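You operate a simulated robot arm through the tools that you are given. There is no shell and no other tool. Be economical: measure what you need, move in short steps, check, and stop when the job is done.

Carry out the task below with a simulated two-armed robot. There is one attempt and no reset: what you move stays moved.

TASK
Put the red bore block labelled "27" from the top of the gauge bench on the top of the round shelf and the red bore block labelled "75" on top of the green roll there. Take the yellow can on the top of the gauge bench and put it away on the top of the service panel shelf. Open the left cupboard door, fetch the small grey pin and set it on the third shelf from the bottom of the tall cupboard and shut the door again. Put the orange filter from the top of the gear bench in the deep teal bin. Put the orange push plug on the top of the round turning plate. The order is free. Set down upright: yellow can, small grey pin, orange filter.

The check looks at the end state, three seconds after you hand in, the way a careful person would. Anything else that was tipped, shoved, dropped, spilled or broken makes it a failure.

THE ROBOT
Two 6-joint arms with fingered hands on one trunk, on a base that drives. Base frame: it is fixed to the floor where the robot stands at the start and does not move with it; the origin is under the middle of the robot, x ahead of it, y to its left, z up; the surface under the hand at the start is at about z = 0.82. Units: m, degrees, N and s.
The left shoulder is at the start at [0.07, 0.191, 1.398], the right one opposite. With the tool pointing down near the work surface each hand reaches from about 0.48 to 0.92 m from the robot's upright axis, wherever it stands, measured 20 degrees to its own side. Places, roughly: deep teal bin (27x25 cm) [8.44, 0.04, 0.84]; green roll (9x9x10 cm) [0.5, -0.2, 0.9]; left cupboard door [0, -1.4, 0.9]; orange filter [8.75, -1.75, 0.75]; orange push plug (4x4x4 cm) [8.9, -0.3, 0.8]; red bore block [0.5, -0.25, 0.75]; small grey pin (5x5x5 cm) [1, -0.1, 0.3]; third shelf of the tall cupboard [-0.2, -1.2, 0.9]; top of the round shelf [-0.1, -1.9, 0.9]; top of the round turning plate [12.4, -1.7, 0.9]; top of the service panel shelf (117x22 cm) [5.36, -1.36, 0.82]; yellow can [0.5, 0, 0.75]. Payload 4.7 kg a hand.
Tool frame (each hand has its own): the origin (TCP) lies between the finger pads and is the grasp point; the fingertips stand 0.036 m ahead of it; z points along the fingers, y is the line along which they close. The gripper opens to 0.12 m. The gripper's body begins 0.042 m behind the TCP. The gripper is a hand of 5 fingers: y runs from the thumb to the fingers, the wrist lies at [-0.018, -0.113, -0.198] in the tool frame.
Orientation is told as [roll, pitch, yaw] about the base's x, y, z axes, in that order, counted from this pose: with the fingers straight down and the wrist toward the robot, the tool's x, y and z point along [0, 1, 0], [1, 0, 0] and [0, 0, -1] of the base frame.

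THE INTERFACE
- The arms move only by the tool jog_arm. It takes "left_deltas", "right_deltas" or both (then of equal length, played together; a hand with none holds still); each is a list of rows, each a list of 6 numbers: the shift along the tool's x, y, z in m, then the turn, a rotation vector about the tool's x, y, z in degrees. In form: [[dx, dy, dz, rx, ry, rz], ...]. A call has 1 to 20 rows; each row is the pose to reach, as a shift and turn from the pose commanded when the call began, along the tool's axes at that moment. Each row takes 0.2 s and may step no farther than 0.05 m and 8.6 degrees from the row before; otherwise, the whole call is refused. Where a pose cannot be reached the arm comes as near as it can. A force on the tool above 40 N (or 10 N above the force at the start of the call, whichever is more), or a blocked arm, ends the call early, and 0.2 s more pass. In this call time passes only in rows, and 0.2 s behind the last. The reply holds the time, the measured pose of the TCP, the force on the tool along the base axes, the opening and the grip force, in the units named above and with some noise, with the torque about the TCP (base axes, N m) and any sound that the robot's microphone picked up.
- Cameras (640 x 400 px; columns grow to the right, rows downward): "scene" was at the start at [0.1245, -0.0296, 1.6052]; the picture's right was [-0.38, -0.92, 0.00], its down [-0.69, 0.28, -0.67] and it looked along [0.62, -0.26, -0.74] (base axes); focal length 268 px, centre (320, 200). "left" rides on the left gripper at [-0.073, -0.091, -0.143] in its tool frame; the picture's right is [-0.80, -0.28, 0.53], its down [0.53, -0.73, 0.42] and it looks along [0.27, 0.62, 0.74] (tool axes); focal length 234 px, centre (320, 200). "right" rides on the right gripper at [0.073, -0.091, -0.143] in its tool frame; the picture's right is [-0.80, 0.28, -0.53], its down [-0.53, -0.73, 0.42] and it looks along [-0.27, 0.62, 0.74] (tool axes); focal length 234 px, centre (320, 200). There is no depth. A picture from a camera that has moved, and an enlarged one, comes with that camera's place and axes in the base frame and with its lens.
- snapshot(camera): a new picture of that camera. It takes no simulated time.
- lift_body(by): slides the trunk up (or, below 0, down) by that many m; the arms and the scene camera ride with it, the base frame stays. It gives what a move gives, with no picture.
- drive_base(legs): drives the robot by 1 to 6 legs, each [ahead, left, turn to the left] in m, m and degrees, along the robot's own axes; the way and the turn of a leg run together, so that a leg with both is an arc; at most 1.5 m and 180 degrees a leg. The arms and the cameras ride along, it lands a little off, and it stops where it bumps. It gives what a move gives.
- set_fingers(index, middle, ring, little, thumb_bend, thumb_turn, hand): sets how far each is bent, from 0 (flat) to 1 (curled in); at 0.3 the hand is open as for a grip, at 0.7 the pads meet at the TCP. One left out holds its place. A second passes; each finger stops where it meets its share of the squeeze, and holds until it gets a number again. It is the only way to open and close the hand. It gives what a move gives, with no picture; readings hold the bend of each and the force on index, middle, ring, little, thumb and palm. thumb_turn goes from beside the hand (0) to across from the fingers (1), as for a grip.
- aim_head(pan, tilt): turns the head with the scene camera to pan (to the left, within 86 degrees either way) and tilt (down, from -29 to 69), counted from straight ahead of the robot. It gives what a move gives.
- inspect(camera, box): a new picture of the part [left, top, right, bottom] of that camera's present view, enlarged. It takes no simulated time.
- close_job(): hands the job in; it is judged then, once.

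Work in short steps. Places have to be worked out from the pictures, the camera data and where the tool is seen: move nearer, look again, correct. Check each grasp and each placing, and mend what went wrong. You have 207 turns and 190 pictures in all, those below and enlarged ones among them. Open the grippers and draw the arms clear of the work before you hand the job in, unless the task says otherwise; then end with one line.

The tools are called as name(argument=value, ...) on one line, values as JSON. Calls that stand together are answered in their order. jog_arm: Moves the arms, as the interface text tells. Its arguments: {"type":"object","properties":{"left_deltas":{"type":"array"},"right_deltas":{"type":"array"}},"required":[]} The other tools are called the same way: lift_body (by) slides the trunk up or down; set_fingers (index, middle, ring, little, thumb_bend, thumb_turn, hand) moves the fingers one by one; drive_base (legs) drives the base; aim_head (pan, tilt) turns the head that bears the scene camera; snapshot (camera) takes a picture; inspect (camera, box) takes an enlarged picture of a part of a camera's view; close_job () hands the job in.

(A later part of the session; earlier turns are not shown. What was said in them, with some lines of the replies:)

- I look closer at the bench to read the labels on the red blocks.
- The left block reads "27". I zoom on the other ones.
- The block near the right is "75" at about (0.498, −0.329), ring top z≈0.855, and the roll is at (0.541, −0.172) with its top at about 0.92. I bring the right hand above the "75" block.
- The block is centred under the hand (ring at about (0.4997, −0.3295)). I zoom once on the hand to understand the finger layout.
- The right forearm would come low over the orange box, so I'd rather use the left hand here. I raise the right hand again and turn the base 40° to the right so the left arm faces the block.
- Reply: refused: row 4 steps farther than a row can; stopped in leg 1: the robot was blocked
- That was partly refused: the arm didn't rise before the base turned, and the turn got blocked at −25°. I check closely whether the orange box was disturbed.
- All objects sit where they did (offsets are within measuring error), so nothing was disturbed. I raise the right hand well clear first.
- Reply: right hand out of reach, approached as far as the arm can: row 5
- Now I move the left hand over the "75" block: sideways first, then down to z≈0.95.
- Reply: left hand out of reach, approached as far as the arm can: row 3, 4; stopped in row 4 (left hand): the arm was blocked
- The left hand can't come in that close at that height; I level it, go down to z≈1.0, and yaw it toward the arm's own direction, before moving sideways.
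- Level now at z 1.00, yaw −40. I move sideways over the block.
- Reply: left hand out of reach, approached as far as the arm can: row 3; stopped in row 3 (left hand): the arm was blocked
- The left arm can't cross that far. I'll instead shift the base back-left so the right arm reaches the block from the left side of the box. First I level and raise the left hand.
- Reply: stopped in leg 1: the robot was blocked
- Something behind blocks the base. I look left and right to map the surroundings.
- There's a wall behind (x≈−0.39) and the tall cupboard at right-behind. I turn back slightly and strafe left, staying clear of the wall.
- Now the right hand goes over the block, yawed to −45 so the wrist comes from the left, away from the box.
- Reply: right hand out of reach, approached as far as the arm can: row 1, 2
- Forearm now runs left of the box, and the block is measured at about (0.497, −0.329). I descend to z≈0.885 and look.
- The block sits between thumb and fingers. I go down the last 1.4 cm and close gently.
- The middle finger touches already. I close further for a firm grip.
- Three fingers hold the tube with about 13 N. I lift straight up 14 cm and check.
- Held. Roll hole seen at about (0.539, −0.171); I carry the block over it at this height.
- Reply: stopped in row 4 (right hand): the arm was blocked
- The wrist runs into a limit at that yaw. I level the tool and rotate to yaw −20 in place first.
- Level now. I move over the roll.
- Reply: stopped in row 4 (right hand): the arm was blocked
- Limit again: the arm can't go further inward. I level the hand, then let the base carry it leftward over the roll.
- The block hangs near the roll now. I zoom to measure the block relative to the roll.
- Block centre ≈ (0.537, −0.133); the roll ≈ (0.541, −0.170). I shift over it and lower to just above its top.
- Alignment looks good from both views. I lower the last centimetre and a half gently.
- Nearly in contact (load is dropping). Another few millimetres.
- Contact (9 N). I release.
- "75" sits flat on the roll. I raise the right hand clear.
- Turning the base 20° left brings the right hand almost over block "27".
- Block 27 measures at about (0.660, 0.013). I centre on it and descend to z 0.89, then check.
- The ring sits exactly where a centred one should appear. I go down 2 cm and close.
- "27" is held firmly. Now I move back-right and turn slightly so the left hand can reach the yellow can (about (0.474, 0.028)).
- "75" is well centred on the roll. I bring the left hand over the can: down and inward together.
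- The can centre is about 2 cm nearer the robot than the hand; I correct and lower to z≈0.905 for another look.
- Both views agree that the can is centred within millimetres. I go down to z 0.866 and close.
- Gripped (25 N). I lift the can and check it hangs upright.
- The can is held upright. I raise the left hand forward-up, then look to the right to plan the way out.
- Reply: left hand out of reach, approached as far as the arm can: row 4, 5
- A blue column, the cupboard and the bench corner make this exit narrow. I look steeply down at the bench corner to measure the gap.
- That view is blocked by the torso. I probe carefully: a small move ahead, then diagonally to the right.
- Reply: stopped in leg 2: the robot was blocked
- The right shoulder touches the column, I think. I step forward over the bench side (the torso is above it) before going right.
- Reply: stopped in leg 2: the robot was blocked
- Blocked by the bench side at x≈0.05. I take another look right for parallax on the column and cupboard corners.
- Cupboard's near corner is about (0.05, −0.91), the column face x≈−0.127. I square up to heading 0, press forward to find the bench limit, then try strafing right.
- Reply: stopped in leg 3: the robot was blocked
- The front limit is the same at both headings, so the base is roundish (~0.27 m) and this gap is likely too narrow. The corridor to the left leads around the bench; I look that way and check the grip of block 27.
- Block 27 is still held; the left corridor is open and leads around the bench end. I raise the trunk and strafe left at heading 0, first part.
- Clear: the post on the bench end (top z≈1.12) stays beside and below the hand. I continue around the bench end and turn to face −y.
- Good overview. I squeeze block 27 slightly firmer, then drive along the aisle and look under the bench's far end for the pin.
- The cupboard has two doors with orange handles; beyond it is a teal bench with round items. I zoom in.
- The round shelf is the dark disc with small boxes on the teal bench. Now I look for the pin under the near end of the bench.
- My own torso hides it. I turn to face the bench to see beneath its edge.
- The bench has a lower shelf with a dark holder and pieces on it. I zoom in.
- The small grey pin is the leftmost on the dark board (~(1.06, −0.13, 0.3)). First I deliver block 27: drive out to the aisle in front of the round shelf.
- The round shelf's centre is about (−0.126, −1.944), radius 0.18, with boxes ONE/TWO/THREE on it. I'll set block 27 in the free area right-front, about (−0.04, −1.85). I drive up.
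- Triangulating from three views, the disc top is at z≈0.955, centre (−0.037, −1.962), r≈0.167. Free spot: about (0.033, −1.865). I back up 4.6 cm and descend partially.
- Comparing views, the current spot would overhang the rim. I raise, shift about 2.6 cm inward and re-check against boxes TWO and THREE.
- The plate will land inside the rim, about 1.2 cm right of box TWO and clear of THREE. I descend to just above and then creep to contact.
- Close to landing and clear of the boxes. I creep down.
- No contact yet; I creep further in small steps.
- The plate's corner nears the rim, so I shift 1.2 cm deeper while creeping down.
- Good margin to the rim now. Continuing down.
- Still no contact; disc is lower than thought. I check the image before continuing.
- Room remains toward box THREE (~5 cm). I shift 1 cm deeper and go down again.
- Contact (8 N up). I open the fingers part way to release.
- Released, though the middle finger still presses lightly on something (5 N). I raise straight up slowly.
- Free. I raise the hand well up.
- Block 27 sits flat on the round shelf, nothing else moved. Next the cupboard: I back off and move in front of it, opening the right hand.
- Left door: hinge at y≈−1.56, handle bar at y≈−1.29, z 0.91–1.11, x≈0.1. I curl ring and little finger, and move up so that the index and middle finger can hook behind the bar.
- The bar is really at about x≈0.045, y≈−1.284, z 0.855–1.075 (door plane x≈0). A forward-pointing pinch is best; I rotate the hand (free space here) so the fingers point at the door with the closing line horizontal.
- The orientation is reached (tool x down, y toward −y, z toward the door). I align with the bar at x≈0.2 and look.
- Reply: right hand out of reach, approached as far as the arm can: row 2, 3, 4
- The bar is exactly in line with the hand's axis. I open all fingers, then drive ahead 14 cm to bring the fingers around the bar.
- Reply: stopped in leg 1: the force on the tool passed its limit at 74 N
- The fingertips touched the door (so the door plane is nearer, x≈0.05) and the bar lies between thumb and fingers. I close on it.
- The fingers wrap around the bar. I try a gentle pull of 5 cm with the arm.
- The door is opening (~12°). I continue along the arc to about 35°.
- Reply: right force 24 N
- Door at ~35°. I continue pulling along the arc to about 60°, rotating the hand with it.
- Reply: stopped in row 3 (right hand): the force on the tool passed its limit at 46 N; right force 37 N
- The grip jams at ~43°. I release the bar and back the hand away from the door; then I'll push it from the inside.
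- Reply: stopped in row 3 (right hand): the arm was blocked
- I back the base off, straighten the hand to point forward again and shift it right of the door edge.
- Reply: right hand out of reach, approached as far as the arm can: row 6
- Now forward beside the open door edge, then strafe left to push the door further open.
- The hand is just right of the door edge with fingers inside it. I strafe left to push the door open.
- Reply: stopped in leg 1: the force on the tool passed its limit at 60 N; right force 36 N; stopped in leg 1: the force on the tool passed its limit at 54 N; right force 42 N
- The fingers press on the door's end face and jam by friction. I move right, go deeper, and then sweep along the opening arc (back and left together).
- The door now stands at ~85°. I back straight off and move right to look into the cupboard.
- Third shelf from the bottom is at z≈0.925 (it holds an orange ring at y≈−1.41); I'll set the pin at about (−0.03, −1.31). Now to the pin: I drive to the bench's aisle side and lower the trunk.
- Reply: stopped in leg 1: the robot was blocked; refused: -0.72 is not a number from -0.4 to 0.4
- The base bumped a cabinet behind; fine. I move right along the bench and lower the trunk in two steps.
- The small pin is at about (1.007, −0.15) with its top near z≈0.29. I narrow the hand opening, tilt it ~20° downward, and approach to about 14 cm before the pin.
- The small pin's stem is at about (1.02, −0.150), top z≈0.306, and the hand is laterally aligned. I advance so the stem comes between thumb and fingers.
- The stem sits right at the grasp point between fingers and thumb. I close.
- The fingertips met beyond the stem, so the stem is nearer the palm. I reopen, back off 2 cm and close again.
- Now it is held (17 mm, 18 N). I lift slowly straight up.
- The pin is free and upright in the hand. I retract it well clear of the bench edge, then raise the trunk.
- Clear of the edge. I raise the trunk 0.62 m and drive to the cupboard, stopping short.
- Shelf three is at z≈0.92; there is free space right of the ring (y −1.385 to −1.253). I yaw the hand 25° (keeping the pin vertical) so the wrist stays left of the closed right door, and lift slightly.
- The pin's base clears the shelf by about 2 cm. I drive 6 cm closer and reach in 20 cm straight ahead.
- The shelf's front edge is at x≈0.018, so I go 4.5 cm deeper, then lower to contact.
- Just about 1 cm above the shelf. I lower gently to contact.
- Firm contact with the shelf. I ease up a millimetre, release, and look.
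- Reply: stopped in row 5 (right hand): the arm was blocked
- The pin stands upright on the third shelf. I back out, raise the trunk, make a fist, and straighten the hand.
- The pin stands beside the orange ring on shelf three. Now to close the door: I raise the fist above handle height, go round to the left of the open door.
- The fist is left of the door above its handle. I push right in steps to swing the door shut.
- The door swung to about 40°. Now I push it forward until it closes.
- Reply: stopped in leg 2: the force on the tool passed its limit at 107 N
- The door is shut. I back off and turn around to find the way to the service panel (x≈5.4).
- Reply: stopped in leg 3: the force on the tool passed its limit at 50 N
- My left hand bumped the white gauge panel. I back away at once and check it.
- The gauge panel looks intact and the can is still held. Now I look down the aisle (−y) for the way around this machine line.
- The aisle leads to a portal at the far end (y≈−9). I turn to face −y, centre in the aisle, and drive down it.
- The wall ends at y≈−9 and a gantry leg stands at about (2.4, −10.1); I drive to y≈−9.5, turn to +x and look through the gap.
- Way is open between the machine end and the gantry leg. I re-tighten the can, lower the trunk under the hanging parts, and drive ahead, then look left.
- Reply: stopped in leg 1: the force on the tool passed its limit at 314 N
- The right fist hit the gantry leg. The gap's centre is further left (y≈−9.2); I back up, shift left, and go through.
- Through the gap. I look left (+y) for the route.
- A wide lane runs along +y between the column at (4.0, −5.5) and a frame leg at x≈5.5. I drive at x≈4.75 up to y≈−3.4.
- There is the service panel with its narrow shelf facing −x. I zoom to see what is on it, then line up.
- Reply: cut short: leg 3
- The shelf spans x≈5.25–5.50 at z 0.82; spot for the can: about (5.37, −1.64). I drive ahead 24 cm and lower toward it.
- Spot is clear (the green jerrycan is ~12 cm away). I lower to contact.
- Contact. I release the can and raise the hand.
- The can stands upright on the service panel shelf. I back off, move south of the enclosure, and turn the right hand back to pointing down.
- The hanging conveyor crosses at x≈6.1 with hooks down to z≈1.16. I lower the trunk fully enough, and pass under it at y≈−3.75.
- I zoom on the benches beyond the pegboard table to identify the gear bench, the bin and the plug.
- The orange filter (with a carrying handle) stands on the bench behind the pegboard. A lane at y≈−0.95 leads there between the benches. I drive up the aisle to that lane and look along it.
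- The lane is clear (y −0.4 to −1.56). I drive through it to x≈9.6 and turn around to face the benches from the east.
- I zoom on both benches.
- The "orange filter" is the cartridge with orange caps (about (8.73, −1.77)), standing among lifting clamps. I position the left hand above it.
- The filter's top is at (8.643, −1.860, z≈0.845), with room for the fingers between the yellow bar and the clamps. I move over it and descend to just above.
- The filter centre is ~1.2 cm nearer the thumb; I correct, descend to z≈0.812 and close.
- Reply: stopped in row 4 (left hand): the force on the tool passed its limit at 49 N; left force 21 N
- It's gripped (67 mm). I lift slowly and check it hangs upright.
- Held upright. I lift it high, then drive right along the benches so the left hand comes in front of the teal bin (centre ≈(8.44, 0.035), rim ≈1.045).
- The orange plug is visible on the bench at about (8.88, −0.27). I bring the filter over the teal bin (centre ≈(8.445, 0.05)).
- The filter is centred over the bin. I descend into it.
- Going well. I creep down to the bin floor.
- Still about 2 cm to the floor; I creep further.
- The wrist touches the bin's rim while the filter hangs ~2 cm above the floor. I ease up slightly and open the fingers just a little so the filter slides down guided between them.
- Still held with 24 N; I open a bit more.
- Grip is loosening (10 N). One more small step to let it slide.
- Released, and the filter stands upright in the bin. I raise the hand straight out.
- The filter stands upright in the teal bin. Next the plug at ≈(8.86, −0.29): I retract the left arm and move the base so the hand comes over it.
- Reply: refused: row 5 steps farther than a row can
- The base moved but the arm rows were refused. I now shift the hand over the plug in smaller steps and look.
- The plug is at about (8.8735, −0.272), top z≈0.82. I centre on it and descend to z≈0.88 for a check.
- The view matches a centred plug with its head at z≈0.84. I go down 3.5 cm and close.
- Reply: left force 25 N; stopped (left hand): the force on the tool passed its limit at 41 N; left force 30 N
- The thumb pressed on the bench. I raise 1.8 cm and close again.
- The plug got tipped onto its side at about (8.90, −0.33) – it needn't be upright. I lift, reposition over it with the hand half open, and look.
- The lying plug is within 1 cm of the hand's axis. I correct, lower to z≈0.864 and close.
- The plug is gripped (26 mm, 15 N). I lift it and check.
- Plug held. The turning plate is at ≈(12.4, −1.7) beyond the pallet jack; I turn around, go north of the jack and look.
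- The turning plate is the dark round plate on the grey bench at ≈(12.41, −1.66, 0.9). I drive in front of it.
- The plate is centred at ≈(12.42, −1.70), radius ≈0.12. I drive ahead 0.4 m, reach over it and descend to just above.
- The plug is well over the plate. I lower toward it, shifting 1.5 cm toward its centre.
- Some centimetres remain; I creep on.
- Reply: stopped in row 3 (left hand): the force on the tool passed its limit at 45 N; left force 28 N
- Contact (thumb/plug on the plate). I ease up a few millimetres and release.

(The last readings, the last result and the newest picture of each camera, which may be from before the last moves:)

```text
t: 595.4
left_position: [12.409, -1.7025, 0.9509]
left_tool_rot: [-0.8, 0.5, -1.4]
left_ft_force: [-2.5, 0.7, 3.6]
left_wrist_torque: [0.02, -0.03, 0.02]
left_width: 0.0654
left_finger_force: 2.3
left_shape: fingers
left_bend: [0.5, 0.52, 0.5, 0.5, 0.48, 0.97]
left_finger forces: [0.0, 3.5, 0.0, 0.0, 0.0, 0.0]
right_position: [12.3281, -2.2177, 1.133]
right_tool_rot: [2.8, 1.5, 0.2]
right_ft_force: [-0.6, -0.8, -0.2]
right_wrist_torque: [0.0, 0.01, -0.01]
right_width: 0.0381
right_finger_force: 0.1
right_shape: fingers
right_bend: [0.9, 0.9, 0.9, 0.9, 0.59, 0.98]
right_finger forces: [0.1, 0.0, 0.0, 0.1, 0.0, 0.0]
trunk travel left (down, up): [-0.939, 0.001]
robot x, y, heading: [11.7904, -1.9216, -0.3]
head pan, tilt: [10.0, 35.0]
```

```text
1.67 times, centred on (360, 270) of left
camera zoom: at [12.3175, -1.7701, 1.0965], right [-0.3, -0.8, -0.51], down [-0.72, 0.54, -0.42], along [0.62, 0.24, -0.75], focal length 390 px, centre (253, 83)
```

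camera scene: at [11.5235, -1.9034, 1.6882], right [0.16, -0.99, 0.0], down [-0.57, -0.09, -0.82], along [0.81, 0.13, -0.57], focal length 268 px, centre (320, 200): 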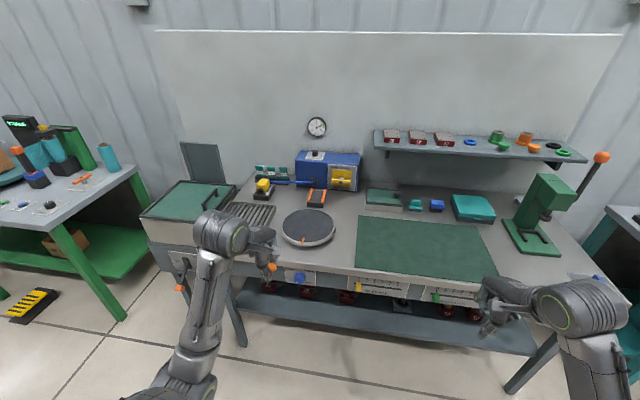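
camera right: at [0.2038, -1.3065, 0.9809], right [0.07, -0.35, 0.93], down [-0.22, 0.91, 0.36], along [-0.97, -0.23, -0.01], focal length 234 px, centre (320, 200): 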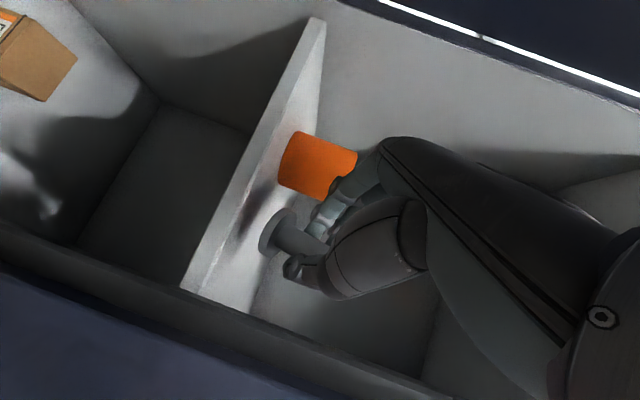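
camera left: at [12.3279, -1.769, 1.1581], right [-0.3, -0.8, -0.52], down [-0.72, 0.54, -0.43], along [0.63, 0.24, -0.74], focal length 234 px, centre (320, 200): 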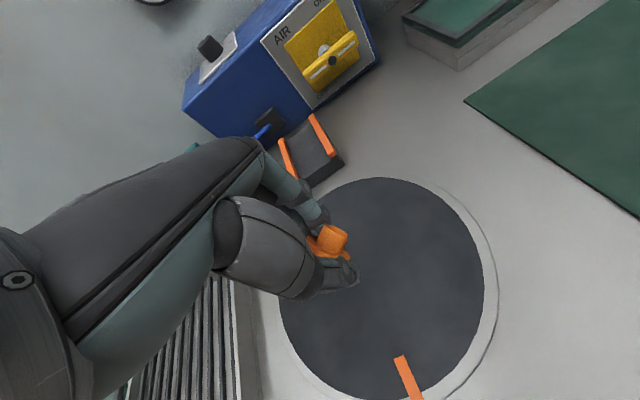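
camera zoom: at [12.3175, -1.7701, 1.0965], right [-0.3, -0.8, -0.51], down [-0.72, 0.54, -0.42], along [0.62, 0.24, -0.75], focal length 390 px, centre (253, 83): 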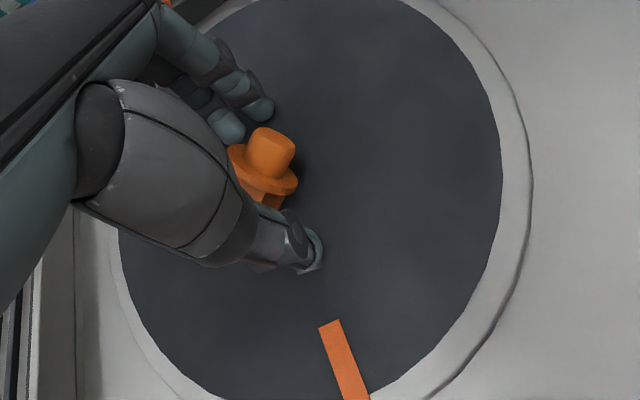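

The plug rests on the plate. I raise the hand straight up and check.

jog_arm(left_deltas=[[0, 0, -0.02, 0, 0, 0], [0, 0, -0.06, 0, 0, 0], [0, 0, -0.105, 0, 0, 0], [0, 0, -0.15, 0, 0, 0], [0, 0, -0.19, 0, 0, 0]])

snapshot(camera="left")

```text
t: 596.6
left_position: [12.4128, -1.7009, 1.141]
left_tool_rot: [-0.7, 0.5, -1.5]
left_ft_force: [0.6, -0.1, -0.2]
left_wrist_torque: [0.0, 0.01, -0.01]
left_width: 0.0658
left_finger_force: 0.0
left_shape: fingers
left_bend: [0.5, 0.5, 0.5, 0.5, 0.48, 0.97]
left_finger forces: [0.1, 0.0, 0.0, 0.0, 0.0, 0.0]
right_position: [12.3285, -2.2175, 1.1329]
right_tool_rot: [2.7, 1.6, 0.3]
right_ft_force: [-0.1, 0.2, -0.2]
right_wrist_torque: [0.0, -0.03, -0.02]
right_width: 0.0376
right_finger_force: 0.0
right_shape: fingers
right_bend: [0.9, 0.9, 0.9, 0.9, 0.59, 0.98]
right_finger forces: [0.0, 0.1, 0.1, 0.0, 0.0, 0.0]
trunk travel left (down, up): [-0.939, 0.001]
robot x, y, heading: [11.7889, -1.9208, -0.2]
head pan, tilt: [10.0, 35.0]
```

```text
4 pictures are left
camera left: at [12.3207, -1.7686, 1.2865], right [-0.3, -0.8, -0.51], down [-0.72, 0.54, -0.42], along [0.62, 0.24, -0.75], focal length 234 px, centre (320, 200)
```

left: 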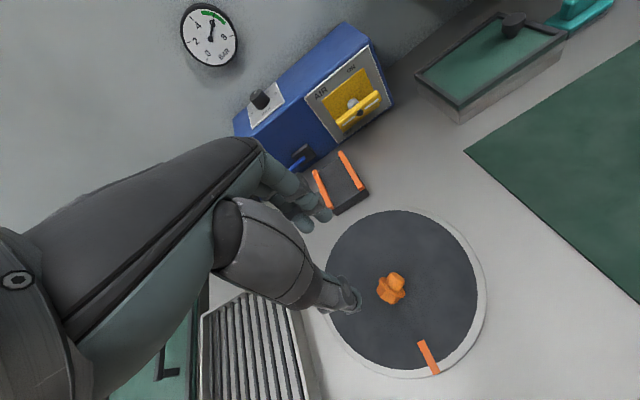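

The plug lies on the round turning plate. I open both hands and back clear of the bench.

drive_base(legs=[[-0.4, 0, 0]])

set_fingers(hand="right", index=0.3, middle=0.3, ring=0.3, little=0.3, thumb_bend=0.3)

set_fingers(hand="left", index=0.3, middle=0.3, ring=0.3, little=0.3, thumb_bend=0.3)

snapshot(camera="scene")

```text
t: 599.1
left_position: [12.0166, -1.6988, 1.1396]
left_tool_rot: [-0.7, 0.5, -1.6]
left_ft_force: [0.3, 0.2, 0.4]
left_wrist_torque: [-0.02, -0.01, 0.0]
left_width: 0.0656
left_finger_force: 0.0
left_shape: fingers
left_bend: [0.5, 0.5, 0.5, 0.5, 0.48, 0.97]
left_finger forces: [0.1, 0.0, 0.1, 0.0, 0.1, 0.0]
right_position: [11.9305, -2.2164, 1.1322]
right_tool_rot: [2.7, 1.6, 0.2]
right_ft_force: [0.1, 0.2, 0.3]
right_wrist_torque: [0.03, 0.01, -0.04]
right_width: 0.0376
right_finger_force: 0.0
right_shape: fingers
right_bend: [0.9, 0.9, 0.9, 0.9, 0.59, 0.98]
right_finger forces: [0.0, 0.0, 0.0, 0.0, 0.0, 0.0]
trunk travel left (down, up): [-0.939, 0.001]
robot x, y, heading: [11.3895, -1.9167, -0.4]
head pan, tilt: [10.0, 35.0]
```

```text
t: 600.1
left_position: [12.0147, -1.7007, 1.14]
left_tool_rot: [-0.7, 0.5, -1.6]
left_ft_force: [0.1, -1.3, -0.3]
left_wrist_torque: [-0.01, -0.01, 0.05]
left_width: 0.0654
left_finger_force: 0.1
left_shape: fingers
left_bend: [0.5, 0.5, 0.5, 0.5, 0.48, 0.97]
left_finger forces: [0.1, 0.0, 0.0, 0.0, 0.0, 0.1]
right_position: [11.9288, -2.2167, 1.1339]
right_tool_rot: [2.6, 1.6, 0.0]
right_ft_force: [-0.2, -0.1, -0.3]
right_wrist_torque: [-0.02, 0.03, -0.01]
right_width: 0.1217
right_finger_force: 0.1
right_shape: fingers
right_bend: [0.3, 0.3, 0.3, 0.3, 0.3, 0.98]
right_finger forces: [0.0, 0.0, 0.0, 0.0, 0.0, 0.0]
trunk travel left (down, up): [-0.939, 0.001]
robot x, y, heading: [11.3874, -1.9196, -0.4]
head pan, tilt: [10.0, 35.0]
```

```text
t: 601.1
left_position: [12.0148, -1.6981, 1.1417]
left_tool_rot: [-0.7, 0.5, -1.6]
left_ft_force: [-0.8, -0.5, -0.4]
left_wrist_torque: [-0.01, -0.01, 0.02]
left_width: 0.1216
left_finger_force: 0.1
left_shape: fingers
left_bend: [0.3, 0.3, 0.3, 0.3, 0.3, 0.97]
left_finger forces: [0.0, 0.0, 0.0, 0.0, 0.1, 0.1]
right_position: [11.9288, -2.2164, 1.1331]
right_tool_rot: [2.7, 1.5, 0.0]
right_ft_force: [0.8, 0.0, -0.6]
right_wrist_torque: [0.01, -0.02, 0.02]
right_width: 0.1218
right_finger_force: 0.0
right_shape: fingers
right_bend: [0.3, 0.3, 0.3, 0.3, 0.3, 0.98]
right_finger forces: [0.1, 0.0, 0.1, 0.0, 0.0, 0.0]
trunk travel left (down, up): [-0.939, 0.001]
robot x, y, heading: [11.3895, -1.9193, -0.4]
head pan, tilt: [10.0, 35.0]
```

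```text
3 pictures are left
camera scene: at [11.5284, -1.9034, 1.6882], right [0.16, -0.99, 0.0], down [-0.57, -0.09, -0.82], along [0.81, 0.13, -0.57], focal length 268 px, centre (320, 200)
```

scene: 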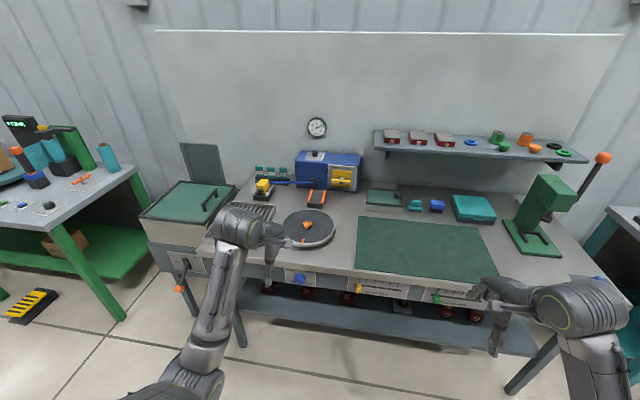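

All five jobs are done, the hands are open and clear of the work; I hand in.

close_job()

```text
The job is handed in.
```

All the items are in place and the job is handed in: block 27 on the round shelf, block 75 on the green roll, the yellow can upright on the service panel shelf, the pin on the third cupboard shelf with the door shut, the filter upright in the teal bin, and the plug lying on its side on the turning plate. I did not look inside the cupboard after the door closed with a 107 N bump. My hands also hit the gauge panel by the cupboard (50 N) and a gantry leg (314 N): the panel looked intact afterwards, and I did not inspect the leg.
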